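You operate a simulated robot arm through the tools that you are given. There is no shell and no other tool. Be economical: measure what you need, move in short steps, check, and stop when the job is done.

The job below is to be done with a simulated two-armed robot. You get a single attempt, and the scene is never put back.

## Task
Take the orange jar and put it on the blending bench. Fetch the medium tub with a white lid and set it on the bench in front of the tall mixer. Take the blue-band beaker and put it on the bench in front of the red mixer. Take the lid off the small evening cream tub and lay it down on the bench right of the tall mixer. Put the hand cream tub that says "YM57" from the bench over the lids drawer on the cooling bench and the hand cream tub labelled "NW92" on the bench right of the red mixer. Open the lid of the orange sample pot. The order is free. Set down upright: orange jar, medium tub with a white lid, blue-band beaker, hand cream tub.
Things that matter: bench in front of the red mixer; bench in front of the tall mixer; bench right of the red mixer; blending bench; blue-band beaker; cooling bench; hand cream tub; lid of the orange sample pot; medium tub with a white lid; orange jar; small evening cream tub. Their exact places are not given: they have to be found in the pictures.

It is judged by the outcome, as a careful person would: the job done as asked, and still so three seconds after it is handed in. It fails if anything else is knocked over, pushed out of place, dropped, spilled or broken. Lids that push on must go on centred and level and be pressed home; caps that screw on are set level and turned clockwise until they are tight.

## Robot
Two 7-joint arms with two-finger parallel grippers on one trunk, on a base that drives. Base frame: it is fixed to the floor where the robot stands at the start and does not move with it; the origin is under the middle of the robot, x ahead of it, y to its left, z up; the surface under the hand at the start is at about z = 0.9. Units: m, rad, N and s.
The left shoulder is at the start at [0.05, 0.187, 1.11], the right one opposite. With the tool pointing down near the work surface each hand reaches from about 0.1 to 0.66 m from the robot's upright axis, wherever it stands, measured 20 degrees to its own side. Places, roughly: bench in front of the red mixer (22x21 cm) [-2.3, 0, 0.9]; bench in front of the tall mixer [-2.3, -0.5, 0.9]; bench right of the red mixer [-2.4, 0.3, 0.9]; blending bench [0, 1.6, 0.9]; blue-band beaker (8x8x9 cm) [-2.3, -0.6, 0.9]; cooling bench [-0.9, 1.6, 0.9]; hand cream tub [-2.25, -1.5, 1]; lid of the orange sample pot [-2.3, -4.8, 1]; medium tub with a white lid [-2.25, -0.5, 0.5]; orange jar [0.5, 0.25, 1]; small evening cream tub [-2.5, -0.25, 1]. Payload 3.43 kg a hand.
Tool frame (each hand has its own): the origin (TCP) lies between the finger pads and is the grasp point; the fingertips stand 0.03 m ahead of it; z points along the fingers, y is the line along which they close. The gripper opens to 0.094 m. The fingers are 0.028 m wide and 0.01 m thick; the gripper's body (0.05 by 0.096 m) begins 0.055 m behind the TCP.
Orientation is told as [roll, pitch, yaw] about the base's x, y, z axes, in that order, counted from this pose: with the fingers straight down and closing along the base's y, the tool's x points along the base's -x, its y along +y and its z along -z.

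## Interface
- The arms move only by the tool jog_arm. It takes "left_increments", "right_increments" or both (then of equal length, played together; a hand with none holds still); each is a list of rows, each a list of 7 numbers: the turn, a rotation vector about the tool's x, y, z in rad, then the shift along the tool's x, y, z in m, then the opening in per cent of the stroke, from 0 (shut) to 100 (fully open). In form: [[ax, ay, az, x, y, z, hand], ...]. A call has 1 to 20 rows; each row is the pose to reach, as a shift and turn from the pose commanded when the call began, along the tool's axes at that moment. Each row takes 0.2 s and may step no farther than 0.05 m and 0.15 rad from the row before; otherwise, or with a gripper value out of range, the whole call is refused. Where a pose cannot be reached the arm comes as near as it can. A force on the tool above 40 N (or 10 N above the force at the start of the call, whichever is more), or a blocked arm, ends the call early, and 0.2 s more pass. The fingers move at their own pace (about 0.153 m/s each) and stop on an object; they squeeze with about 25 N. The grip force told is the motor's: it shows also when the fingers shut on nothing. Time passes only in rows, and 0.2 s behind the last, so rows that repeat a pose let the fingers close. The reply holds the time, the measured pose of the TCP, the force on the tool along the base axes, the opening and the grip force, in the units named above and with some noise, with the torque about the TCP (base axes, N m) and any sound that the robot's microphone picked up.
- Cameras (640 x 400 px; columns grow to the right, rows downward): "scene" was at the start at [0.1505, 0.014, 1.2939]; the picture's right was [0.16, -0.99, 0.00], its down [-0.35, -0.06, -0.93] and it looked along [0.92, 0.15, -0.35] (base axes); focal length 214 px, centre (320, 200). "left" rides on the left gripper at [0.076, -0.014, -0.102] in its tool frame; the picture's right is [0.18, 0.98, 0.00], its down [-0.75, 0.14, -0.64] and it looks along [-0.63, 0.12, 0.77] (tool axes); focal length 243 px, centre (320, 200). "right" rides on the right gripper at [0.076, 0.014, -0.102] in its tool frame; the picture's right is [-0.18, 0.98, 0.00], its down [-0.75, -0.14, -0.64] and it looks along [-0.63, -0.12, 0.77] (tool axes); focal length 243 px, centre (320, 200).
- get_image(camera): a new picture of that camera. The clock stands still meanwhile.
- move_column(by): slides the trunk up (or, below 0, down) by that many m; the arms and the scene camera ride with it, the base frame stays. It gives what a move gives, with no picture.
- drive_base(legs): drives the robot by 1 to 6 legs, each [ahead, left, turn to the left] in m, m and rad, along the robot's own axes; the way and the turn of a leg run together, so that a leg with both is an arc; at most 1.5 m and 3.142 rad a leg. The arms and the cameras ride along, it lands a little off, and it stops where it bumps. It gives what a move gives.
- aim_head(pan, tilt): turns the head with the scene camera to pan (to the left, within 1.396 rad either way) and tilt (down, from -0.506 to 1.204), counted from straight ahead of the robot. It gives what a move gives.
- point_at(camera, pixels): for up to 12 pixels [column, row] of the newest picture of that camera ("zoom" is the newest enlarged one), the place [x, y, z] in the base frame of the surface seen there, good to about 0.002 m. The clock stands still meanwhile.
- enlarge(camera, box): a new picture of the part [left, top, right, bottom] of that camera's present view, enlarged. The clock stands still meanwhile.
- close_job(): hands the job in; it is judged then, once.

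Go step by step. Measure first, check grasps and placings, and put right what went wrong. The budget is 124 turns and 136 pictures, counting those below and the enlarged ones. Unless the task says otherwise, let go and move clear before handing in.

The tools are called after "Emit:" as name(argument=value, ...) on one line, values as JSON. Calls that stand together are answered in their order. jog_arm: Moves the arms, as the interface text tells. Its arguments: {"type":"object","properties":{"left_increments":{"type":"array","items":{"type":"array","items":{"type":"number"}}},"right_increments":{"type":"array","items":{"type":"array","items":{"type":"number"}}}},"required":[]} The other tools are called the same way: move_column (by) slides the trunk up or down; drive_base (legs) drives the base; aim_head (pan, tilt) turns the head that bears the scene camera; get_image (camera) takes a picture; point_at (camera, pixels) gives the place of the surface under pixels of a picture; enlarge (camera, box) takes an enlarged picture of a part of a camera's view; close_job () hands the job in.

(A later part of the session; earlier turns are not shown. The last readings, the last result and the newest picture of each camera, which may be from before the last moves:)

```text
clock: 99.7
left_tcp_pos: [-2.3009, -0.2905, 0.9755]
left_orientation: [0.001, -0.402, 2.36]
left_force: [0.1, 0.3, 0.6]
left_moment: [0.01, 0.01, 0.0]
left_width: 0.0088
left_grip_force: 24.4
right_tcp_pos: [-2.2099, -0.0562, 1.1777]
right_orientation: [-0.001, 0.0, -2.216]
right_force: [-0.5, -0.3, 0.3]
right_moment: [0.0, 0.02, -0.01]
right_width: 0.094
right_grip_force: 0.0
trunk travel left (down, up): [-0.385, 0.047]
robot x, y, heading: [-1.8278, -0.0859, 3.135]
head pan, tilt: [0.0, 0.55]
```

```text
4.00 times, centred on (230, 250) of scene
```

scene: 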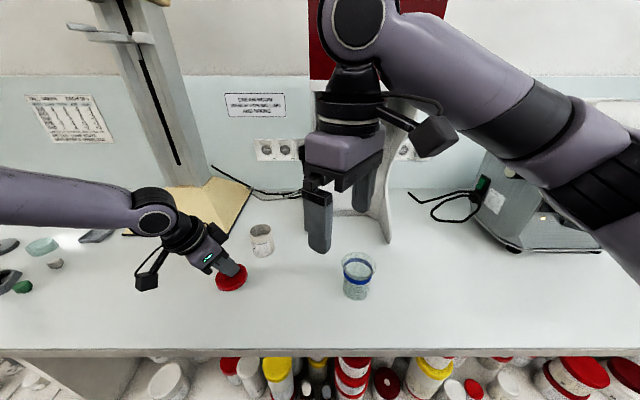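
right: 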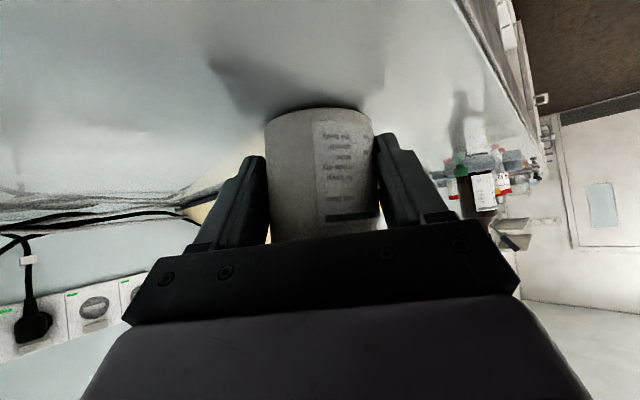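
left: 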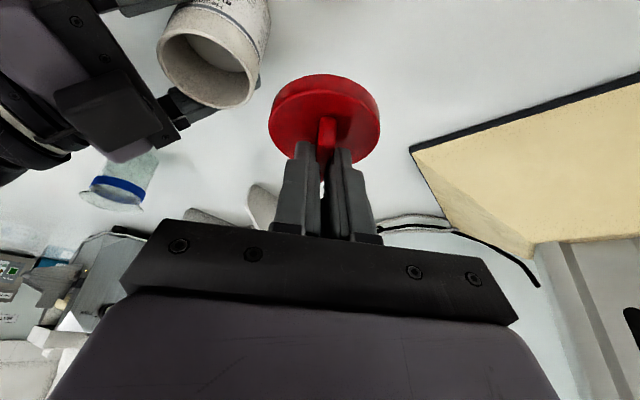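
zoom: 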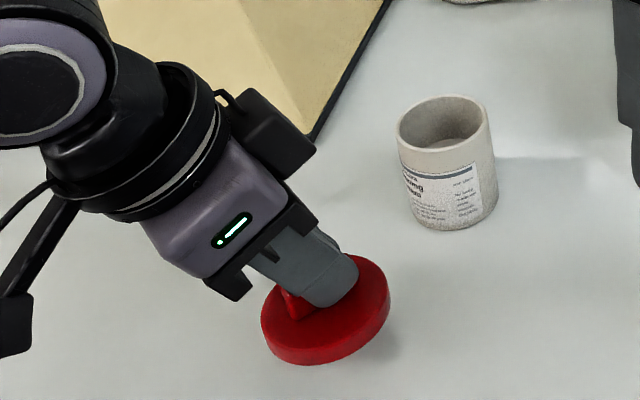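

The lid is just above the bench. I lower until contact, yawing the right hand back meanwhile.

Emit:
jog_arm(left_increments=[[0, 0, 0, 0.0019, 0, 0.0046, 0], [0, 0, 0, 0.0039, 0, 0.0092, 0], [0, 0, 0, 0.0054, 0, 0.0129, 0], [0, 0, 0, 0.0066, 0, 0.0157, 0], [0, 0, 0, 0.0078, 0, 0.0184, 0], [0, 0, 0, 0.0086, 0, 0.0203, 0], [0, 0, 0, 0.0086, 0, 0.0203, 0]], right_increments=[[0, 0, 0.14, 0, 0, 0, 100], [0, 0, 0.28, 0, 0, 0, 100], [0, 0, 0.42, 0, 0, 0, 100], [0, 0, 0.56, 0, 0, 0, 100], [0, 0, 0.7, 0, 0, 0, 100], [0, 0, 0.84, 0, 0, 0, 100], [0, 0, 0.927, 0, 0, 0, 100]])

Emit:
enlarge(camera="scene", box=[160, 200, 300, 300])

```text
clock: 101.3
left_tcp_pos: [-2.3004, -0.2906, 0.9524]
left_orientation: [0.001, -0.401, 2.362]
left_force: [-0.2, -0.1, -0.3]
left_moment: [0.02, -0.02, 0.0]
left_width: 0.0086
left_grip_force: 25.0
right_tcp_pos: [-2.2109, -0.0557, 1.1777]
right_orientation: [0.0, -0.001, 3.135]
right_force: [-0.1, -0.7, 0.1]
right_moment: [-0.01, -0.01, 0.0]
right_width: 0.094
right_grip_force: 0.0
trunk travel left (down, up): [-0.385, 0.047]
robot x, y, heading: [-1.8299, -0.087, 3.143]
head pan, tilt: [0.0, 0.55]
```

```text
4.00 times, centred on (230, 250) of scene
```

zoom: 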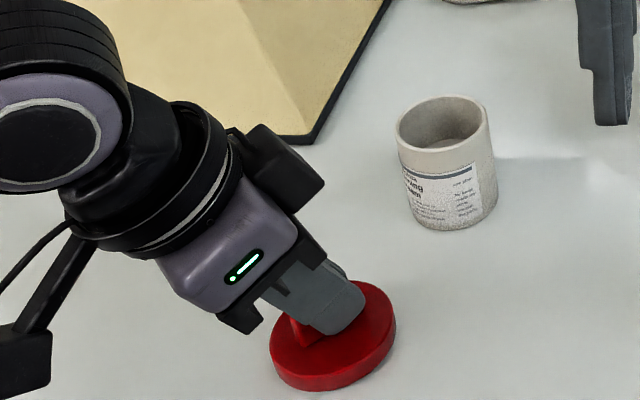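

Still no contact. I lower up to another 12 mm until the force rises.

Emit:
jog_arm(left_increments=[[0, 0, 0, 0.0008, 0, 0.0018, 0], [0, 0, 0, 0.0016, 0, 0.0037, 0], [0, 0, 0, 0.0023, 0, 0.0055, 0], [0, 0, 0, 0.0031, 0, 0.0074, 0], [0, 0, 0, 0.0039, 0, 0.0092, 0]])

Emit:
enlarge(camera="scene", box=[180, 220, 280, 300])

Emit:
point_at(camera="zoom", pixels=[[270, 310], [260, 325], [345, 215], [220, 250], [350, 240], [350, 300]])

```text
clock: 102.5
left_tcp_pos: [-2.301, -0.2893, 0.9469]
left_orientation: [0.008, -0.409, 2.357]
left_force: [1.9, -6.1, 28.5]
left_moment: [0.12, 0.11, -0.01]
left_width: 0.0084
left_grip_force: 25.1
right_tcp_pos: [-2.2096, -0.0547, 1.1801]
right_orientation: [0.001, -0.002, 3.141]
right_force: [0.5, -0.1, -0.1]
right_moment: [0.04, -0.01, -0.02]
right_width: 0.0939
right_grip_force: 0.0
trunk travel left (down, up): [-0.385, 0.047]
robot x, y, heading: [-1.8269, -0.0867, 3.133]
head pan, tilt: [0.0, 0.55]
```

```text
5.00 times, centred on (230, 260) of scene
```

zoom: 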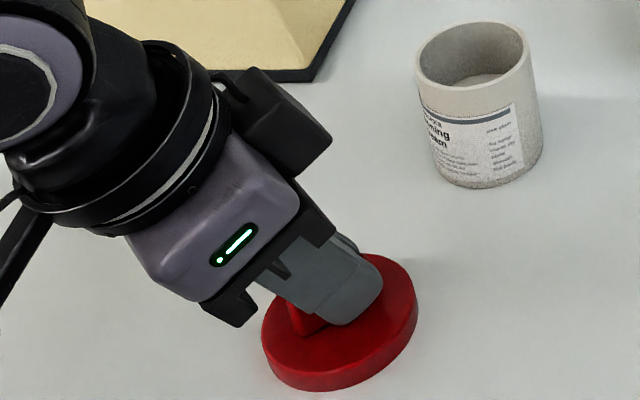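

```text
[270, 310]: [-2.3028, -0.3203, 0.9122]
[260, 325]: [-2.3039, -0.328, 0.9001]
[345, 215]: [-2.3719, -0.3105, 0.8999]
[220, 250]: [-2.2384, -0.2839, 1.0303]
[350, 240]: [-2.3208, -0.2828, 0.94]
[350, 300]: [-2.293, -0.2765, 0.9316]
```

Contact. I ease, open slightly and rise, then retract.

Emit:
jog_arm(left_increments=[[0, 0, 0, -0.0012, 0, -0.0028, 0], [0, 0, 0, -0.0012, 0, -0.0028, 35], [0, 0, 0, -0.0012, 0, -0.0028, 35], [0, 0, 0, -0.0156, 0, -0.037, 35], [0, 0, 0, -0.031, 0, -0.074, 35], [0, 0, 0, -0.047, 0, -0.11, 60], [0, 0, 0, -0.058, 0, -0.138, 100]])

Emit:
get_image(camera="scene")

```text
clock: 104.1
left_tcp_pos: [-2.3001, -0.2908, 1.0926]
left_orientation: [0.004, -0.4, 2.362]
left_force: [0.0, 0.5, -0.4]
left_moment: [0.02, 0.0, -0.01]
left_width: 0.0941
left_grip_force: 0.0
right_tcp_pos: [-2.2092, -0.0573, 1.1782]
right_orientation: [0.002, -0.001, 3.141]
right_force: [0.2, -0.2, 1.3]
right_moment: [-0.01, -0.02, 0.0]
right_width: 0.0938
right_grip_force: 0.0
trunk travel left (down, up): [-0.385, 0.047]
robot x, y, heading: [-1.8234, -0.0898, 3.139]
head pan, tilt: [0.0, 0.55]
```

```text
74 pictures are left
```

scene: 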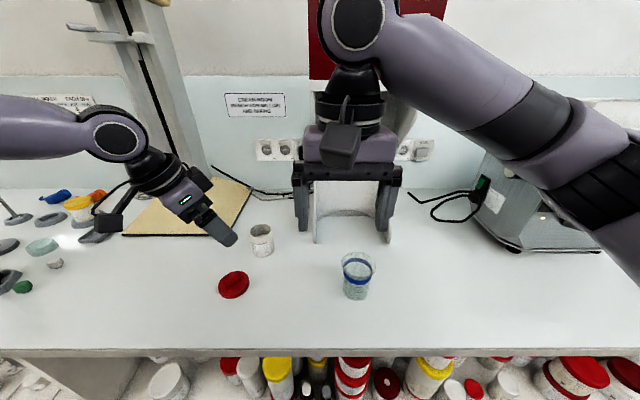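

The lid lies flat right of the tall mixer, tub upright. Now the shelf tub: I retract and straighten the left hand, then back the base away.

Emit:
jog_arm(left_increments=[[0, 0, 0, 0.03, -0.014, -0.013, 100], [0, 0, 0, 0.06, -0.028, -0.026, 100], [0, 0, 0, 0.0912, -0.042, -0.0385, 100], [-0.05, 0, -0.12, 0.0912, -0.042, -0.0385, 100], [-0.1, 0, -0.239, 0.0912, -0.042, -0.0385, 100], [-0.152, 0, -0.359, 0.0912, -0.042, -0.0385, 100], [-0.202, 0, -0.479, 0.0912, -0.042, -0.0385, 100], [-0.253, 0, -0.598, 0.0912, -0.042, -0.0385, 100], [-0.303, 0, -0.718, 0.0912, -0.042, -0.0385, 100]])

Emit:
drive_base(legs=[[-0.3, 0, 0], [0, 0.21, 0]])

Emit:
move_column(by=-0.385)

Emit:
aim_head(pan=0.3, tilt=0.5)

Emit:
get_image(camera="scene")

```text
clock: 106.1
left_tcp_pos: [-2.2001, -0.3302, 1.093]
left_orientation: [0.001, -0.402, -3.139]
left_force: [0.0, -0.2, 0.6]
left_moment: [0.0, -0.02, 0.01]
left_width: 0.0941
left_grip_force: 0.0
right_tcp_pos: [-2.209, -0.0556, 1.1771]
right_orientation: [0.002, 0.0, 3.14]
right_force: [0.3, 0.7, -0.4]
right_moment: [0.02, 0.01, -0.05]
right_width: 0.0941
right_grip_force: 0.1
trunk travel left (down, up): [-0.385, 0.047]
robot x, y, heading: [-1.8306, -0.0856, 3.142]
head pan, tilt: [0.0, 0.55]
```

```text
clock: 110.2
left_tcp_pos: [-1.8957, -0.543, 1.0933]
left_orientation: [0.001, -0.402, -3.137]
left_force: [0.4, -0.4, 0.6]
left_moment: [-0.01, 0.05, -0.04]
left_width: 0.0942
left_grip_force: 0.0
right_tcp_pos: [-1.9069, -0.2682, 1.1775]
right_orientation: [0.0, -0.002, -3.139]
right_force: [0.6, -0.8, 0.5]
right_moment: [0.01, -0.01, -0.02]
right_width: 0.0938
right_grip_force: 0.1
trunk travel left (down, up): [-0.385, 0.047]
robot x, y, heading: [-1.5234, -0.297, -3.137]
head pan, tilt: [0.0, 0.55]
```

```text
clock: 113.9
left_tcp_pos: [-1.8963, -0.5432, 0.707]
left_orientation: [0.0, -0.402, -3.135]
left_force: [0.3, -0.1, -0.1]
left_moment: [0.01, 0.02, 0.02]
left_width: 0.0938
left_grip_force: 0.1
right_tcp_pos: [-1.9073, -0.2676, 0.7929]
right_orientation: [0.001, -0.002, -3.139]
right_force: [1.3, -0.2, 0.2]
right_moment: [-0.02, -0.02, 0.0]
right_width: 0.0939
right_grip_force: 0.1
trunk travel left (down, up): [0.0, 0.432]
robot x, y, heading: [-1.5274, -0.2976, -3.139]
head pan, tilt: [0.0, 0.55]
```

```text
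clock: 114.7
left_tcp_pos: [-1.8954, -0.5424, 0.7079]
left_orientation: [0.0, -0.402, -3.136]
left_force: [-0.3, -0.8, -0.1]
left_moment: [0.02, 0.0, -0.03]
left_width: 0.094
left_grip_force: 0.0
right_tcp_pos: [-1.9071, -0.2674, 0.7926]
right_orientation: [-0.001, -0.003, -3.136]
right_force: [-0.9, 0.4, 0.3]
right_moment: [0.0, 0.04, -0.03]
right_width: 0.094
right_grip_force: 0.0
trunk travel left (down, up): [0.0, 0.432]
robot x, y, heading: [-1.5254, -0.2942, -3.139]
head pan, tilt: [0.3, 0.499]
```

```text
73 pictures are left
```

scene: 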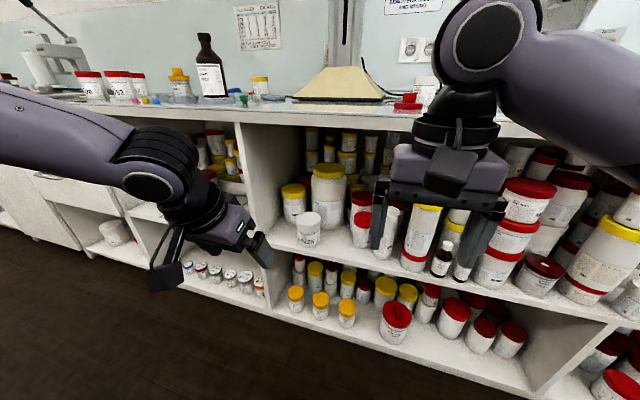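

I enlarge and measure the white-lid tub at (308,230) and its neighbours.

Emit:
enlarge(camera="scene", box=[260, 170, 420, 270])

Emit:
point_at(camera="zoom", pixels=[[190, 190], [190, 175], [148, 195], [236, 200], [190, 250], [190, 300], [150, 250], [235, 250], [160, 320], [385, 230], [135, 170], [235, 215]])

```text
4.00 times, centred on (340, 220) of scene
```

zoom: 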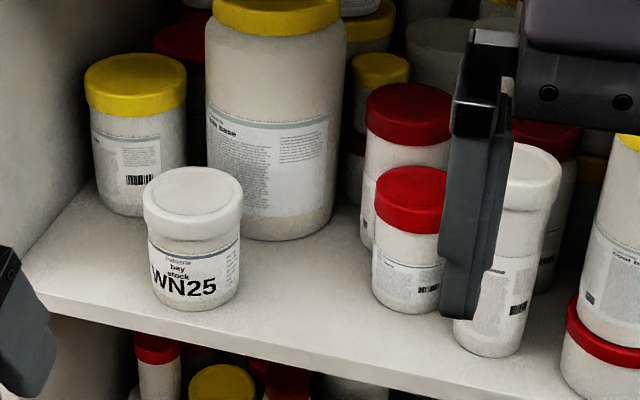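

```text
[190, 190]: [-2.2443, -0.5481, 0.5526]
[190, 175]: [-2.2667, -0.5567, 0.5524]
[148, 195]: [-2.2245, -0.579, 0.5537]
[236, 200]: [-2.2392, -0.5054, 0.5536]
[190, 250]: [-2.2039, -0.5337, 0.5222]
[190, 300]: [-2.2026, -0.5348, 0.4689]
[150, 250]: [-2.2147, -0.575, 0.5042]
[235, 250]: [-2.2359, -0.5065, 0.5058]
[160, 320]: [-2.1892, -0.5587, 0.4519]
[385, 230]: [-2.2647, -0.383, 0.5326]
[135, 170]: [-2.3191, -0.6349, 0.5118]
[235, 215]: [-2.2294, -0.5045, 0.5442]
```

"WN25" centre is about (-2.24,-0.543), lid 8 cm. I tilt the left hand to 0.8, pull the right hand back for clearance, then drive up 0.2 m.

Emit:
jog_arm(left_increments=[[0, -0.1, 0, -0.003, 0, 0.031, 100], [0, -0.2, 0, -0.006, 0, 0.062, 100], [0, -0.3, 0, -0.01, 0, 0.093, 100], [0, -0.4, 0, -0.0129, 0, 0.1237, 100], [0, -0.4, 0, -0.0129, 0, 0.1237, 100]], right_increments=[[0, 0, 0, 0.03, 0, 0, 100], [0, 0, 0, 0.06, 0, 0, 100], [0, 0, 0, 0.09, 0, 0, 100], [0, 0, 0, 0.12, 0, 0, 100], [0, 0, 0, 0.12, 0, 0, 100]])

Emit:
drive_base(legs=[[0.2, 0, 0]])

Emit:
get_image(camera="left")

Emit:
get_image(camera="scene")

```text
clock: 115.9
left_tcp_pos: [-1.9575, -0.5433, 0.5982]
left_orientation: [0.0, -0.805, -3.135]
left_force: [-0.3, -0.5, -0.5]
left_moment: [-0.02, 0.01, 0.01]
left_width: 0.094
left_grip_force: 0.0
right_tcp_pos: [-1.7855, -0.2679, 0.793]
right_orientation: [0.0, -0.002, -3.137]
right_force: [-0.4, 1.0, 0.1]
right_moment: [0.06, 0.01, -0.01]
right_width: 0.0938
right_grip_force: 0.0
trunk travel left (down, up): [0.0, 0.432]
robot x, y, heading: [-1.5261, -0.2978, -3.138]
head pan, tilt: [0.3, 0.499]
```

```text
clock: 117.5
left_tcp_pos: [-2.1543, -0.5473, 0.5985]
left_orientation: [0.0, -0.804, -3.132]
left_force: [-0.1, -0.9, 0.2]
left_moment: [0.02, -0.01, -0.01]
left_width: 0.0938
left_grip_force: 0.0
right_tcp_pos: [-1.9862, -0.2699, 0.7935]
right_orientation: [0.001, -0.002, -3.133]
right_force: [0.4, -0.1, -0.1]
right_moment: [-0.02, -0.03, 0.01]
right_width: 0.094
right_grip_force: 0.1
trunk travel left (down, up): [0.0, 0.432]
robot x, y, heading: [-1.723, -0.2982, -3.134]
head pan, tilt: [0.3, 0.499]
```

```text
71 pictures are left
```

left: 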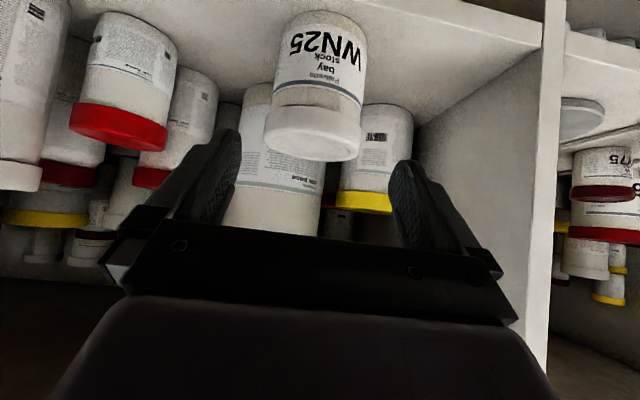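

```text
70 pictures are left
```

scene: 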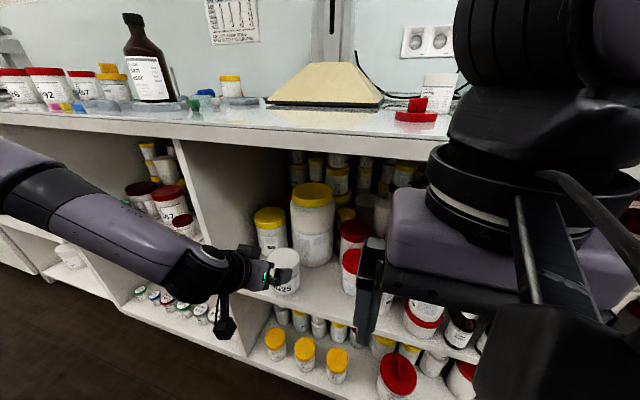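

Emit:
point_at(camera="left", pixels=[[266, 135], [358, 145], [312, 155], [312, 115], [278, 85], [362, 95], [320, 70], [325, 18], [535, 200], [238, 140], [265, 180]])

```text
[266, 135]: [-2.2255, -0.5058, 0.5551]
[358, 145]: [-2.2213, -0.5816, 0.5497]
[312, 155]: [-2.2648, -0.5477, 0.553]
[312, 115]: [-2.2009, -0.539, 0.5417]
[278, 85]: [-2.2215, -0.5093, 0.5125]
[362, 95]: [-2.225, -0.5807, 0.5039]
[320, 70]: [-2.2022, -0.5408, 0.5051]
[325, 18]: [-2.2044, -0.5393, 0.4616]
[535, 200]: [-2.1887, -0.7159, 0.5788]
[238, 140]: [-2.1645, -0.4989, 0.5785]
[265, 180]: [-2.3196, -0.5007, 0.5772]
```

The tub is ~85 mm wide with centre (-2.244,-0.5445), so margins are ~4 mm. I correct y by 3 mm, advance half-way and check.

Emit:
jog_arm(left_increments=[[0, 0, 0, 0, -0.0035, 0, 100], [0, 0, 0, 0, -0.0035, 0.025, 100], [0, 0, 0, 0, -0.0035, 0.05, 100], [0, 0, 0, 0, -0.0035, 0.05, 100]])

Emit:
get_image(camera="left")

Emit:
enlarge(camera="left", box=[180, 60, 460, 240])

```text
clock: 118.5
left_tcp_pos: [-2.1901, -0.5433, 0.5646]
left_orientation: [-0.002, -0.803, -3.136]
left_force: [0.6, -0.4, 0.0]
left_moment: [-0.02, -0.02, -0.03]
left_width: 0.0938
left_grip_force: 0.1
right_tcp_pos: [-1.9867, -0.2699, 0.7919]
right_orientation: [-0.001, -0.002, -3.134]
right_force: [0.1, -0.1, -1.0]
right_moment: [0.0, -0.01, 0.03]
right_width: 0.0941
right_grip_force: 0.0
trunk travel left (down, up): [0.0, 0.432]
robot x, y, heading: [-1.7225, -0.2992, -3.133]
head pan, tilt: [0.3, 0.499]
```

```text
69 pictures are left
```

left: 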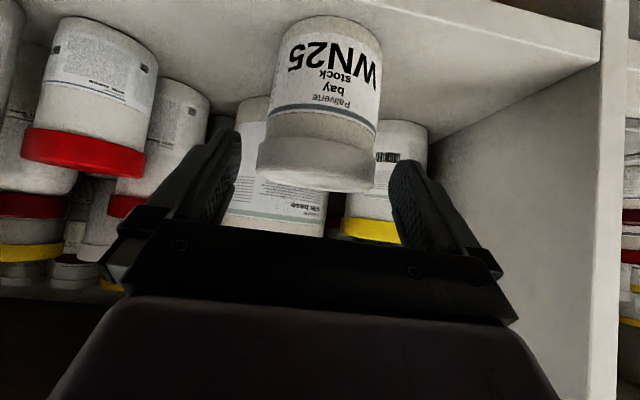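

```text
2.22 times, centred on (320, 150) of left
```

zoom: 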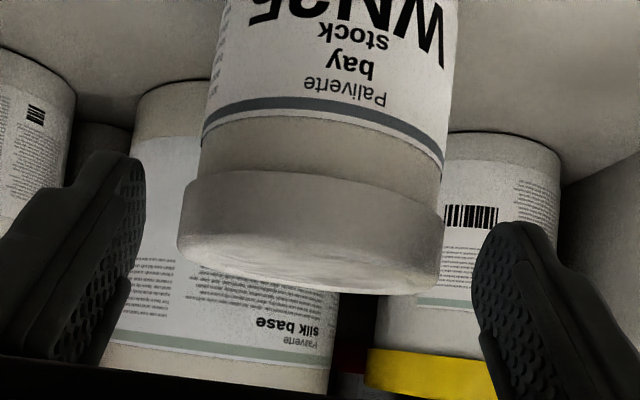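

I check lateral centring against both fingertips numerically.

Emit:
point_at(camera="zoom", pixels=[[185, 230], [436, 265], [140, 200], [482, 270], [310, 230], [310, 150]])

```text
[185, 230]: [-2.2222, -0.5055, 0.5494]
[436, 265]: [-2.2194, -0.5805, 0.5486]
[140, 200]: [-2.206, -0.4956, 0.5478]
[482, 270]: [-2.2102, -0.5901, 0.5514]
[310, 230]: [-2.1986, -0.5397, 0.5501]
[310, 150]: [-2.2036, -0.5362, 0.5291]
```

Perfectly centred. I advance and close on the tub.

Emit:
jog_arm(left_increments=[[0, 0, 0, 0, 0, 0.02, 100], [0, 0, 0, 0, 0, 0.04, 100], [0, 0, 0, 0.001, 0, 0.055, 100], [0, 0, 0, 0.001, 0, 0.0649, 100], [0, 0, 0, 0.001, 0, 0.0649, 0], [0, 0, 0, 0.001, 0, 0.0649, 0], [0, 0, 0, 0.001, 0, 0.0649, 0]])

Emit:
get_image(camera="left")

```text
clock: 120.1
left_tcp_pos: [-2.2364, -0.5441, 0.5174]
left_orientation: [0.001, -0.802, -3.133]
left_force: [0.0, -1.2, 1.9]
left_moment: [-0.04, 0.02, 0.03]
left_width: 0.087
left_grip_force: 25.5
right_tcp_pos: [-1.9869, -0.2704, 0.7934]
right_orientation: [0.003, -0.002, -3.132]
right_force: [0.6, -0.2, -0.3]
right_moment: [0.0, -0.02, 0.03]
right_width: 0.094
right_grip_force: 0.0
trunk travel left (down, up): [0.0, 0.432]
robot x, y, heading: [-1.723, -0.2968, -3.137]
head pan, tilt: [0.3, 0.499]
```

```text
67 pictures are left
```

left: 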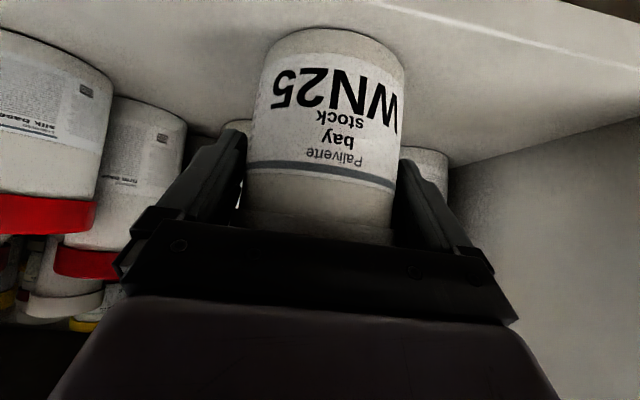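

Gripped at 87 mm. I lift 3 cm, then back the base out 0.25 m.

Emit:
jog_arm(left_increments=[[0, 0, 0, -0.0072, 0, -0.007, 0], [0, 0, 0, -0.0144, 0, -0.0139, 0], [0, 0, 0, -0.0216, 0, -0.0208, 0], [0, 0, 0, -0.0216, 0, -0.0208, 0]])

Emit:
drive_base(legs=[[-0.27, 0, 0]])

Emit:
get_image(camera="scene")

```text
clock: 121.1
left_tcp_pos: [-2.2363, -0.5449, 0.5465]
left_orientation: [-0.001, -0.8, -3.134]
left_force: [0.9, 0.4, -2.8]
left_moment: [0.0, 0.02, 0.02]
left_width: 0.0871
left_grip_force: 25.2
right_tcp_pos: [-1.986, -0.2708, 0.7929]
right_orientation: [0.0, -0.003, -3.13]
right_force: [-0.2, 0.2, -0.7]
right_moment: [-0.01, -0.01, -0.01]
right_width: 0.094
right_grip_force: 0.1
trunk travel left (down, up): [0.0, 0.432]
robot x, y, heading: [-1.7243, -0.2953, -3.132]
head pan, tilt: [0.3, 0.499]
```

```text
clock: 123.0
left_tcp_pos: [-1.9698, -0.5418, 0.5471]
left_orientation: [0.0, -0.802, -3.133]
left_force: [0.6, 0.7, -1.5]
left_moment: [0.03, -0.01, 0.03]
left_width: 0.0869
left_grip_force: 25.0
right_tcp_pos: [-1.7204, -0.2682, 0.7933]
right_orientation: [0.001, -0.002, -3.133]
right_force: [0.3, 0.2, -1.0]
right_moment: [0.0, -0.01, 0.01]
right_width: 0.0939
right_grip_force: 0.1
trunk travel left (down, up): [0.0, 0.432]
robot x, y, heading: [-1.4578, -0.2949, -3.129]
head pan, tilt: [0.3, 0.499]
```

```text
66 pictures are left
```

scene: 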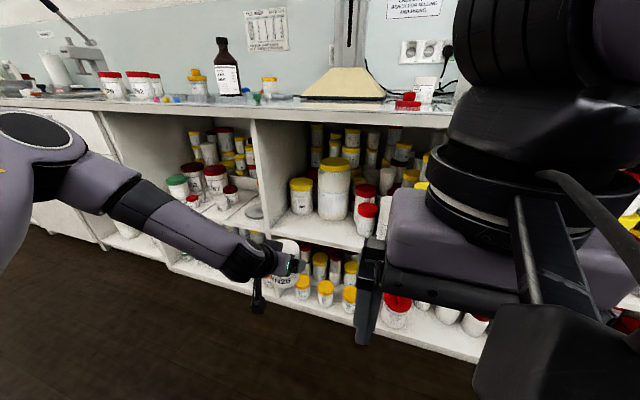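

The tub is out. I raise the column fully, lift the hand a little, and drive over the bench.

Emit:
move_column(by=0.43)

Emit:
jog_arm(left_increments=[[0, 0, 0, -0.0144, 0, -0.0139, 0], [0, 0, 0, -0.0288, 0, -0.0278, 0], [0, 0, 0, -0.0432, 0, -0.0416, 0]])

Emit:
drive_base(legs=[[0.32, -0.02, 0]])

Emit:
aim_head(pan=0.2, tilt=0.6)

Emit:
get_image(camera="scene")

```text
refused: 0.43 is not a number from -0.4 to 0.4
```

```text
clock: 123.8
left_tcp_pos: [-1.9704, -0.5424, 0.6076]
left_orientation: [0.0, -0.802, -3.133]
left_force: [-0.1, -0.2, -2.5]
left_moment: [-0.01, -0.02, 0.01]
left_width: 0.0869
left_grip_force: 24.9
right_tcp_pos: [-1.719, -0.268, 0.7932]
right_orientation: [-0.002, -0.001, -3.132]
right_force: [-0.4, -1.0, 0.3]
right_moment: [0.01, -0.01, 0.02]
right_width: 0.0939
right_grip_force: 0.1
trunk travel left (down, up): [0.0, 0.432]
robot x, y, heading: [-1.4594, -0.2979, -3.136]
head pan, tilt: [0.3, 0.499]
```

```text
clock: 125.9
left_tcp_pos: [-2.272, -0.5231, 0.6004]
left_orientation: [0.0, -0.776, -3.133]
left_force: [-1.0, -0.6, -2.9]
left_moment: [-0.01, 0.0, 0.01]
left_width: 0.0876
left_grip_force: 25.2
right_tcp_pos: [-2.0267, -0.25, 0.7918]
right_orientation: [0.0, 0.0, -3.139]
right_force: [-0.5, 0.0, 0.3]
right_moment: [-0.01, 0.0, -0.03]
right_width: 0.0942
right_grip_force: 0.0
trunk travel left (down, up): [0.0, 0.432]
robot x, y, heading: [-1.7677, -0.2786, -3.14]
head pan, tilt: [0.3, 0.499]
stopped in leg 1: the force on the tool passed its limit at 70 N (the readings are from after the stop); the commanded pose is now the measured one
```

```text
clock: 126.6
left_tcp_pos: [-2.2729, -0.5232, 0.6012]
left_orientation: [0.001, -0.779, -3.131]
left_force: [0.4, 0.4, -2.3]
left_moment: [-0.04, -0.03, 0.0]
left_width: 0.0879
left_grip_force: 25.9
right_tcp_pos: [-2.0269, -0.2496, 0.7934]
right_orientation: [0.001, 0.0, -3.136]
right_force: [-0.2, -0.4, 0.5]
right_moment: [0.02, -0.03, 0.02]
right_width: 0.0941
right_grip_force: 0.0
trunk travel left (down, up): [0.0, 0.432]
robot x, y, heading: [-1.7624, -0.2752, -3.14]
head pan, tilt: [0.201, 0.6]
```

```text
65 pictures are left
```

scene: 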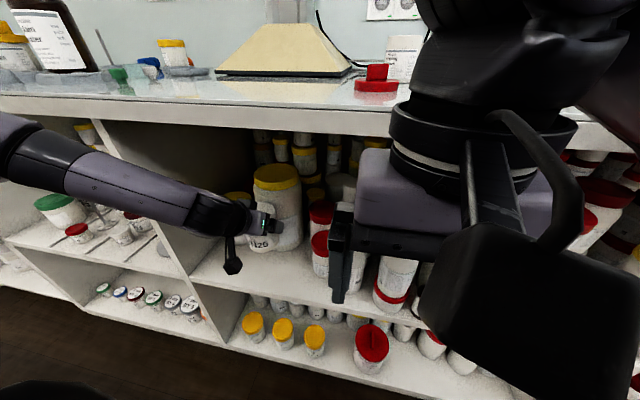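

Column move was refused (limit 0.4) and the drive took the tub into the shelf, stopping against something. I inspect for displacement before backing out.

Emit:
enlarge(camera="scene", box=[180, 120, 380, 290])

Emit:
get_image(camera="left")

```text
2.35 times, centred on (280, 205) of scene
```

zoom: 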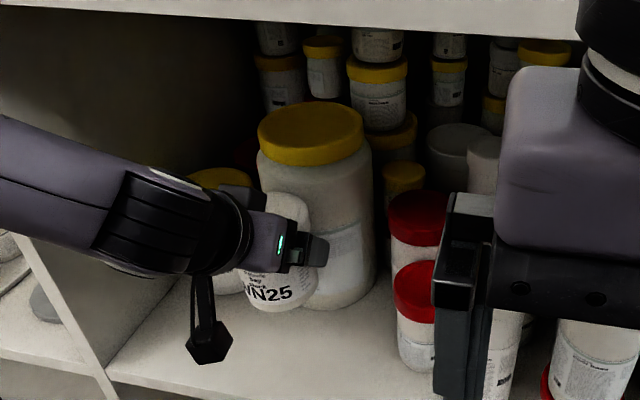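

```text
63 pictures are left
```

left: 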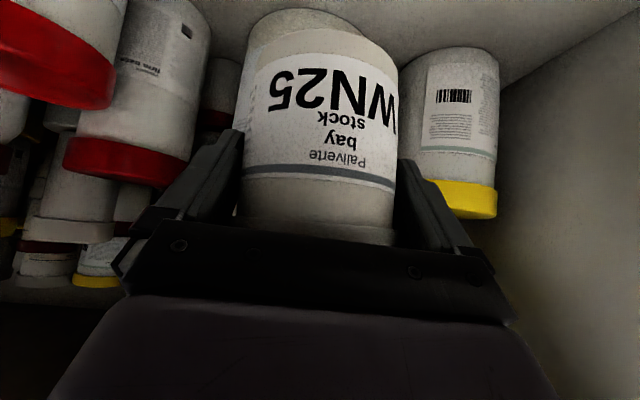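

Neighbours stand upright. I back out straight and re-measure the big tub.

Emit:
drive_base(legs=[[-0.3, 0, 0]])

Emit:
aim_head(pan=0.3, tilt=0.499)

Emit:
enlarge(camera="scene", box=[240, 110, 420, 250])

Emit:
get_image(camera="left")

```text
clock: 128.6
left_tcp_pos: [-1.9753, -0.5219, 0.6006]
left_orientation: [0.001, -0.781, -3.136]
left_force: [0.2, -0.2, -2.7]
left_moment: [-0.02, -0.02, 0.0]
left_width: 0.0876
left_grip_force: 25.0
right_tcp_pos: [-1.7289, -0.2469, 0.793]
right_orientation: [-0.001, 0.0, 3.141]
right_force: [0.5, 0.1, 0.0]
right_moment: [0.0, 0.01, 0.02]
right_width: 0.0941
right_grip_force: 0.0
trunk travel left (down, up): [0.0, 0.432]
robot x, y, heading: [-1.4677, -0.2773, 3.142]
head pan, tilt: [0.201, 0.6]
```

```text
clock: 129.3
left_tcp_pos: [-1.9743, -0.5211, 0.6]
left_orientation: [-0.001, -0.778, -3.137]
left_force: [0.3, -0.3, -2.0]
left_moment: [-0.04, 0.01, 0.0]
left_width: 0.0874
left_grip_force: 24.8
right_tcp_pos: [-1.7292, -0.2469, 0.7934]
right_orientation: [-0.002, 0.0, 3.141]
right_force: [0.1, -0.6, 0.6]
right_moment: [0.02, 0.0, -0.03]
right_width: 0.094
right_grip_force: 0.0
trunk travel left (down, up): [0.0, 0.432]
robot x, y, heading: [-1.4684, -0.2767, 3.139]
head pan, tilt: [0.3, 0.499]
```

```text
2.86 times, centred on (330, 180) of scene
```

zoom: 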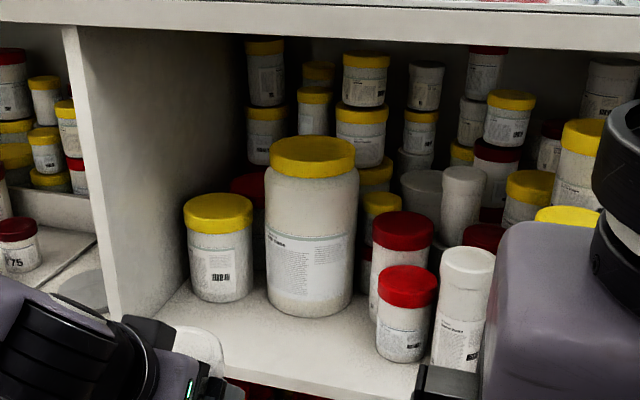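

```text
61 pictures are left
```

left: 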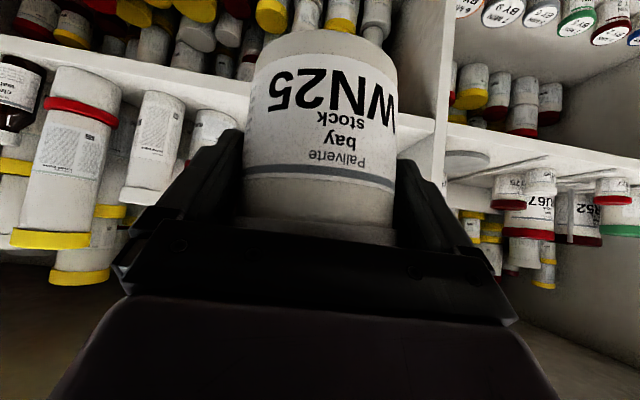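

Emit:
point_at(camera="zoom", pixels=[[310, 230], [330, 230], [345, 230], [300, 260], [320, 300], [270, 250], [355, 220], [310, 155], [220, 270]])

```text
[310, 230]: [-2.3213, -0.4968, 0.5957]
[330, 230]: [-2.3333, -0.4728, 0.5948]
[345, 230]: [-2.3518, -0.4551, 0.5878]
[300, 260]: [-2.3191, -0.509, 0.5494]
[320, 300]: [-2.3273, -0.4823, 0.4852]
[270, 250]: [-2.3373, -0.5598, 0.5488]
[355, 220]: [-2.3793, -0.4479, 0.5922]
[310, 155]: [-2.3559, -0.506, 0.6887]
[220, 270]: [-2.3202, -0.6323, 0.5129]
```

The big tub moved under 2 mm. Now I raise the column by 0.4 alone, and correct the 0.023 rad pitch.

Emit:
move_column(by=0.4)

Emit:
jog_arm(left_increments=[[0, -0.023, 0, -0.014, 0, -0.014, 0], [0, -0.023, 0, -0.028, 0, -0.028, 0], [0, -0.023, 0, -0.028, 0, -0.028, 0]])

```text
clock: 133.1
left_tcp_pos: [-1.9747, -0.5222, 1.0009]
left_orientation: [0.0, -0.782, -3.137]
left_force: [0.0, -0.2, -1.8]
left_moment: [0.03, -0.02, 0.02]
left_width: 0.0874
left_grip_force: 25.1
right_tcp_pos: [-1.7287, -0.2474, 1.1919]
right_orientation: [0.0, 0.0, 3.142]
right_force: [-0.3, 0.7, 0.6]
right_moment: [0.0, 0.01, 0.01]
right_width: 0.0939
right_grip_force: 0.1
trunk travel left (down, up): [-0.4, 0.032]
robot x, y, heading: [-1.4679, -0.2794, 3.142]
head pan, tilt: [0.3, 0.499]
```

```text
clock: 133.9
left_tcp_pos: [-1.9737, -0.5198, 1.0398]
left_orientation: [0.0, -0.804, -3.138]
left_force: [0.0, 0.1, -3.0]
left_moment: [0.0, -0.01, 0.01]
left_width: 0.0872
left_grip_force: 24.6
right_tcp_pos: [-1.7298, -0.2484, 1.192]
right_orientation: [0.0, -0.002, 3.141]
right_force: [-0.1, 0.6, -0.3]
right_moment: [0.0, 0.01, -0.02]
right_width: 0.0944
right_grip_force: 0.0
trunk travel left (down, up): [-0.4, 0.032]
robot x, y, heading: [-1.4659, -0.2762, 3.137]
head pan, tilt: [0.3, 0.499]
```

Height is good (tub bottom ≈0.975). I drive 0.32 m ahead over the bench and look.

Emit:
drive_base(legs=[[0.32, 0, 0]])

Emit:
get_image(camera="scene")

Emit:
get_image(camera="left")

```text
clock: 136.0
left_tcp_pos: [-2.2895, -0.5197, 1.0409]
left_orientation: [0.001, -0.803, -3.138]
left_force: [0.2, -0.3, -2.6]
left_moment: [-0.01, 0.0, 0.0]
left_width: 0.0871
left_grip_force: 24.6
right_tcp_pos: [-2.0431, -0.2474, 1.1927]
right_orientation: [-0.002, 0.001, 3.142]
right_force: [-0.9, 0.7, 0.2]
right_moment: [0.03, -0.01, 0.01]
right_width: 0.0939
right_grip_force: 0.1
trunk travel left (down, up): [-0.4, 0.032]
robot x, y, heading: [-1.7797, -0.2771, 3.137]
head pan, tilt: [0.3, 0.499]
```

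```text
60 pictures are left
```

scene: 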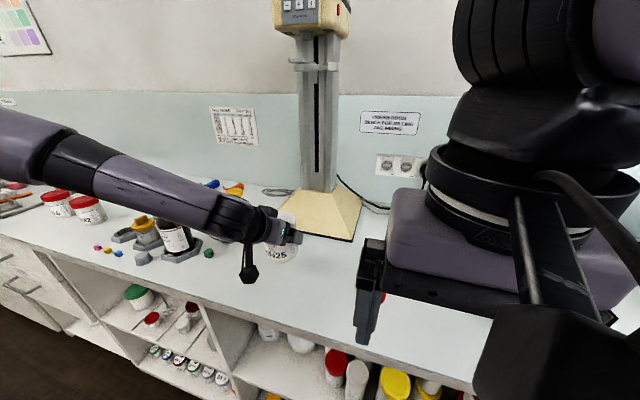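

```text
59 pictures are left
```

left: 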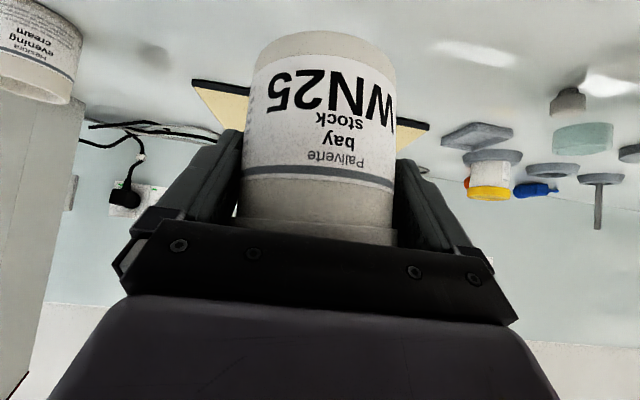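

Before lowering, I check the forearm's clearance to the brown bottle near (172,237).

Emit:
point_at(camera="scene", pixels=[[50, 140], [100, 165], [150, 190], [190, 205], [160, 212], [172, 240], [190, 240], [120, 195], [205, 230], [235, 230]])

```text
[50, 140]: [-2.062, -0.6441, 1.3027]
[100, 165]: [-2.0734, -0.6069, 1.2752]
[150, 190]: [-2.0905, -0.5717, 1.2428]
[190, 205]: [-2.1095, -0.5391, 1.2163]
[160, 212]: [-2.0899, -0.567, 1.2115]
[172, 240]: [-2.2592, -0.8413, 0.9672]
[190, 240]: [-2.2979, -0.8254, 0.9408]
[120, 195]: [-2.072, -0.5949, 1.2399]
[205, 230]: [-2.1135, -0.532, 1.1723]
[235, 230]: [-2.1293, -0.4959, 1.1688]
```

The forearm is well clear. I lower the tub to just above contact, then to contact.

Emit:
jog_arm(left_increments=[[0, 0, 0, 0.0216, 0, 0.0208, 0], [0, 0, 0, 0.0396, 0, 0.0382, 0], [0, 0, 0, 0.0497, 0, 0.0479, 0], [0, 0, 0, 0.0526, 0, 0.0507, 0], [0, 0, 0, 0.054, 0, 0.0521, 0], [0, 0, 0, 0.0554, 0, 0.0534, 0]])

Emit:
enlarge(camera="scene", box=[200, 180, 360, 300])

```text
clock: 137.4
left_tcp_pos: [-2.2884, -0.5212, 0.9636]
left_orientation: [0.0, -0.803, -3.137]
left_force: [-0.1, 0.0, -1.1]
left_moment: [0.01, 0.0, -0.01]
left_width: 0.0871
left_grip_force: 24.9
right_tcp_pos: [-2.0426, -0.2473, 1.1915]
right_orientation: [0.0, 0.001, 3.141]
right_force: [-0.6, -0.2, -0.4]
right_moment: [-0.01, 0.03, 0.03]
right_width: 0.094
right_grip_force: 0.0
trunk travel left (down, up): [-0.4, 0.032]
robot x, y, heading: [-1.7808, -0.2759, 3.138]
head pan, tilt: [0.3, 0.499]
```

```text
3.33 times, centred on (280, 240) of scene
```

zoom: 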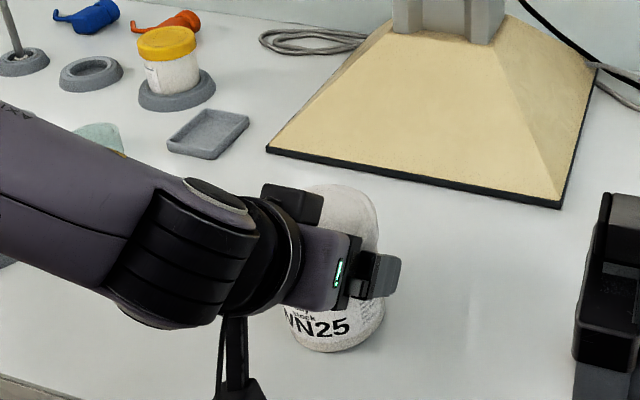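

I lower a few mm more until contact.

Emit:
jog_arm(left_increments=[[0, 0, 0, 0.0014, 0, 0.0014, 0], [0, 0, 0, 0.0029, 0, 0.0028, 0], [0, 0, 0, 0.0043, 0, 0.0042, 0], [0, 0, 0, 0.0058, 0, 0.0056, 0]])

```text
clock: 138.4
left_tcp_pos: [-2.2881, -0.5175, 0.9609]
left_orientation: [0.002, -0.816, -3.14]
left_force: [4.2, 1.9, 31.8]
left_moment: [-0.73, -1.07, 0.16]
left_width: 0.0866
left_grip_force: 24.2
right_tcp_pos: [-2.0398, -0.2455, 1.1946]
right_orientation: [0.001, -0.003, 3.142]
right_force: [-0.1, -0.3, 0.0]
right_moment: [-0.01, 0.0, -0.03]
right_width: 0.0938
right_grip_force: 0.1
trunk travel left (down, up): [-0.4, 0.032]
robot x, y, heading: [-1.7816, -0.2776, 3.135]
head pan, tilt: [0.3, 0.499]
```

In contact. I ease back 4 mm, open and withdraw along the fingers.

Emit:
jog_arm(left_increments=[[0, 0, 0, -0.0025, 0, -0.0024, 0], [0, 0, 0, -0.0025, 0, -0.0024, 100], [0, 0, 0, -0.0025, 0, -0.0024, 100], [0, 0, 0, -0.0025, 0, -0.03, 100], [0, 0, 0, -0.0025, 0, -0.07, 100], [0, 0, 0, -0.0025, 0, -0.11, 100], [0, 0, 0, -0.02, 0, -0.15, 100], [0, 0, 0, -0.05, 0, -0.18, 100]])

Emit:
get_image(camera="scene")

```text
clock: 140.2
left_tcp_pos: [-2.1917, -0.5198, 1.1167]
left_orientation: [0.001, -0.803, -3.138]
left_force: [0.8, -0.6, -0.4]
left_moment: [-0.05, 0.04, 0.02]
left_width: 0.094
left_grip_force: 0.2
right_tcp_pos: [-2.0422, -0.2474, 1.1916]
right_orientation: [0.0, -0.001, 3.141]
right_force: [0.1, -0.6, -0.6]
right_moment: [-0.01, 0.0, -0.01]
right_width: 0.094
right_grip_force: 0.0
trunk travel left (down, up): [-0.4, 0.032]
robot x, y, heading: [-1.7836, -0.2783, 3.144]
head pan, tilt: [0.3, 0.499]
```

```text
57 pictures are left
```

scene: 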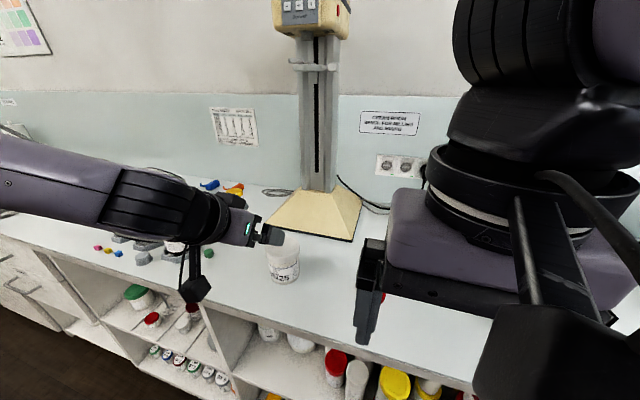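

WN25 stands in front of the tall mixer. Now I level the left hand and drive to the tubs near y≈-1.5 for a look.

Emit:
jog_arm(left_increments=[[0, 0.14, 0, 0.0, 0, -0.02, 100], [0, 0.28, 0, 0.0, 0, -0.04, 100], [0, 0.42, 0, 0.0, 0, -0.04, 100], [0, 0.56, 0, 0.0, 0, -0.04, 100], [0, 0.7, 0, 0.0, 0, -0.04, 100], [0, 0.803, 0, 0.0, 0, -0.04, 100]])

Emit:
drive_base(legs=[[-0.25, 0, 0], [0, 0.95, 0]])

Emit:
aim_head(pan=0.1, tilt=0.55)

Emit:
get_image(camera="scene")

```text
clock: 141.6
left_tcp_pos: [-2.1652, -0.5182, 1.1445]
left_orientation: [-0.002, 0.003, -3.138]
left_force: [0.4, -0.2, 0.5]
left_moment: [-0.01, -0.03, 0.02]
left_width: 0.0941
left_grip_force: 0.0
right_tcp_pos: [-2.0422, -0.2462, 1.1925]
right_orientation: [0.001, 0.0, 3.141]
right_force: [-0.4, 0.9, -0.8]
right_moment: [0.02, 0.03, -0.02]
right_width: 0.0939
right_grip_force: 0.0
trunk travel left (down, up): [-0.4, 0.032]
robot x, y, heading: [-1.7808, -0.2771, 3.138]
head pan, tilt: [0.3, 0.499]
```

```text
clock: 151.7
left_tcp_pos: [-1.9196, -1.4706, 1.1447]
left_orientation: [-0.001, 0.0, -3.138]
left_force: [0.3, 0.2, 0.9]
left_moment: [0.0, 0.02, 0.01]
left_width: 0.0941
left_grip_force: 0.0
right_tcp_pos: [-1.7977, -1.1992, 1.1919]
right_orientation: [0.002, -0.001, 3.141]
right_force: [1.0, -0.4, -0.7]
right_moment: [0.01, -0.02, 0.03]
right_width: 0.094
right_grip_force: 0.0
trunk travel left (down, up): [-0.4, 0.032]
robot x, y, heading: [-1.5352, -1.229, 3.142]
head pan, tilt: [0.3, 0.499]
```

```text
clock: 152.5
left_tcp_pos: [-1.9205, -1.4709, 1.1435]
left_orientation: [0.0, 0.0, -3.136]
left_force: [0.9, 0.2, 0.1]
left_moment: [0.0, -0.01, 0.01]
left_width: 0.0939
left_grip_force: 0.0
right_tcp_pos: [-1.7978, -1.1982, 1.1916]
right_orientation: [0.0, -0.001, 3.142]
right_force: [0.7, -0.4, -0.8]
right_moment: [0.01, -0.02, 0.01]
right_width: 0.094
right_grip_force: 0.1
trunk travel left (down, up): [-0.4, 0.032]
robot x, y, heading: [-1.5352, -1.2295, 3.141]
head pan, tilt: [0.099, 0.55]
```

```text
56 pictures are left
```

scene: 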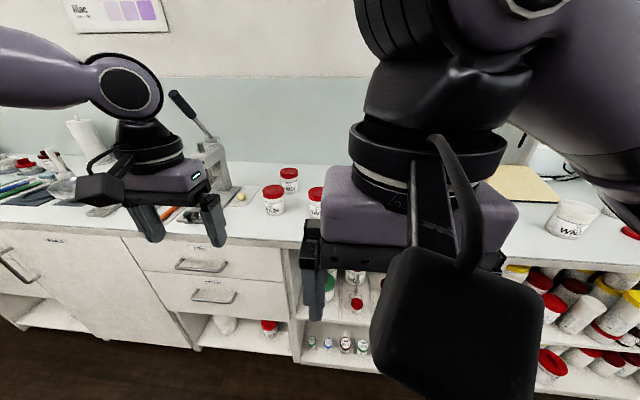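

The right hand hides the tubs; I move it forward and right, then look again.

Emit:
jog_arm(right_increments=[[0, 0, 0, -0.03, -0.03, 0, 100], [0, 0, 0, -0.06, -0.06, 0, 100], [0, 0, 0, -0.09, -0.09, 0, 100], [0, 0, 0, -0.12, -0.12, 0, 100], [0, 0, 0, -0.15, -0.15, 0, 100]])

Emit:
get_image(camera="scene")

Emit:
enlarge(camera="scene", box=[220, 150, 380, 270])

```text
clock: 153.7
left_tcp_pos: [-1.9206, -1.4695, 1.1429]
left_orientation: [0.003, 0.0, -3.136]
left_force: [-0.4, 0.4, 0.0]
left_moment: [-0.01, 0.02, 0.03]
left_width: 0.0941
left_grip_force: 0.0
right_tcp_pos: [-1.9498, -1.0464, 1.1911]
right_orientation: [0.0, -0.002, 3.141]
right_force: [-0.1, -0.6, -0.5]
right_moment: [-0.01, -0.03, 0.01]
right_width: 0.0942
right_grip_force: 0.2
trunk travel left (down, up): [-0.4, 0.032]
robot x, y, heading: [-1.5353, -1.2272, 3.138]
head pan, tilt: [0.099, 0.55]
```

```text
55 pictures are left
```

scene: 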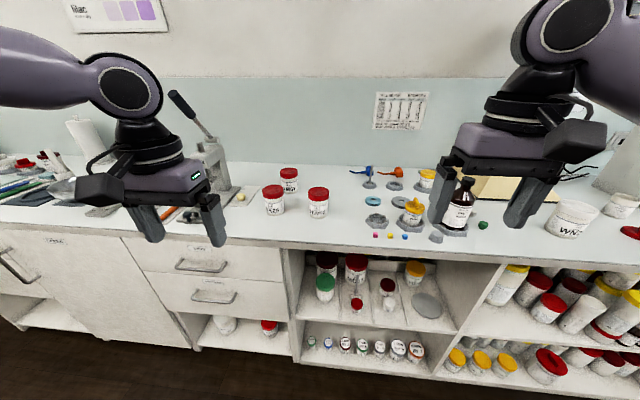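

```text
3.33 times, centred on (300, 210) of scene
```

zoom: 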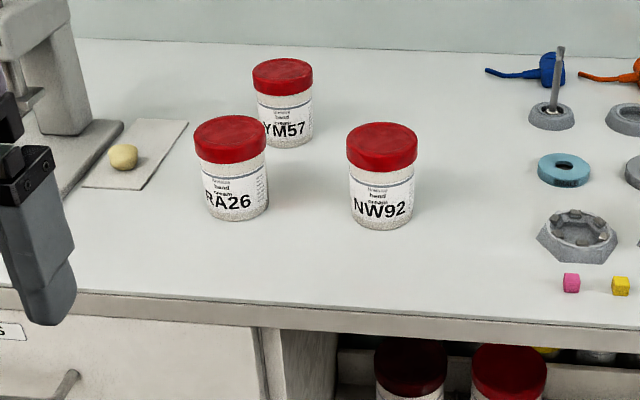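

YM57 (back), RA26, NW92 are clear. I measure them.

Emit:
point_at(camera="zoom", pixels=[[283, 75], [255, 80], [311, 80], [285, 110], [285, 135], [382, 145], [348, 148], [416, 150], [382, 180], [382, 220], [230, 140], [232, 190]])

```text
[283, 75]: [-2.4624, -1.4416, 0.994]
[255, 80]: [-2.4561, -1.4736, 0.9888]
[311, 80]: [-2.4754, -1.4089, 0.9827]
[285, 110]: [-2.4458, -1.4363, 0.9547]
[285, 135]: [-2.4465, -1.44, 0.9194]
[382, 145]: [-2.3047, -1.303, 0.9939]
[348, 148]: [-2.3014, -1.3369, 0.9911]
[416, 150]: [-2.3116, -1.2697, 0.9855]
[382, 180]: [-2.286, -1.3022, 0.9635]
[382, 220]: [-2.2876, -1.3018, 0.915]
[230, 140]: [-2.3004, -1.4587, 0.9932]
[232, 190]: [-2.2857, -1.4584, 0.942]
```

NW92 is at (-2.314,-1.303), YM57 at (-2.474,-1.441). I retract the left hand for clearance and drive so the right hand can take NW92.

Emit:
jog_arm(left_increments=[[0, 0, 0, 0.03, 0, 0, 100], [0, 0, 0, 0.06, 0, 0, 100], [0, 0, 0, 0.09, 0, 0, 100], [0, 0, 0, 0.12, 0, 0, 100]])

Emit:
drive_base(legs=[[0, 0.31, 0], [0.265, 0, 0]])

Emit:
get_image(camera="right")

```text
clock: 154.7
left_tcp_pos: [-1.7978, -1.4706, 1.1437]
left_orientation: [-0.001, 0.0, -3.135]
left_force: [0.1, 0.3, 0.4]
left_moment: [-0.01, 0.02, -0.01]
left_width: 0.094
left_grip_force: 0.0
right_tcp_pos: [-1.9485, -1.0475, 1.1924]
right_orientation: [-0.001, -0.001, 3.143]
right_force: [-0.5, -0.1, -0.2]
right_moment: [-0.01, 0.01, 0.0]
right_width: 0.0939
right_grip_force: 0.1
trunk travel left (down, up): [-0.4, 0.032]
robot x, y, heading: [-1.5402, -1.2298, 3.139]
head pan, tilt: [0.099, 0.55]
```

```text
clock: 159.5
left_tcp_pos: [-2.0669, -1.781, 1.1438]
left_orientation: [0.0, 0.0, -3.138]
left_force: [0.1, -0.2, -0.1]
left_moment: [-0.02, -0.02, -0.02]
left_width: 0.0939
left_grip_force: 0.0
right_tcp_pos: [-2.2155, -1.3555, 1.1924]
right_orientation: [0.0, 0.0, 3.139]
right_force: [0.1, -0.1, 0.2]
right_moment: [0.0, -0.02, 0.0]
right_width: 0.094
right_grip_force: 0.0
trunk travel left (down, up): [-0.4, 0.032]
robot x, y, heading: [-1.8056, -1.5377, 3.137]
head pan, tilt: [0.099, 0.55]
```

```text
53 pictures are left
```

right: 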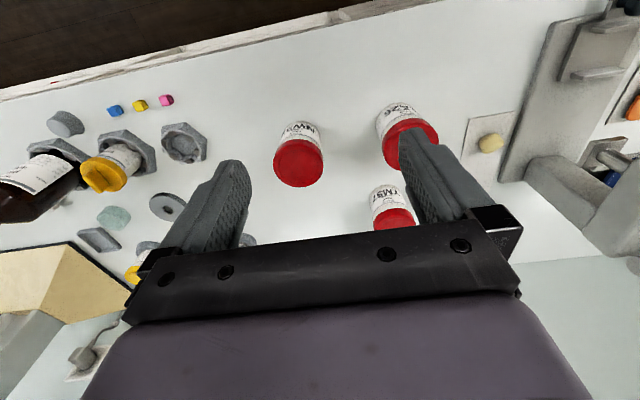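

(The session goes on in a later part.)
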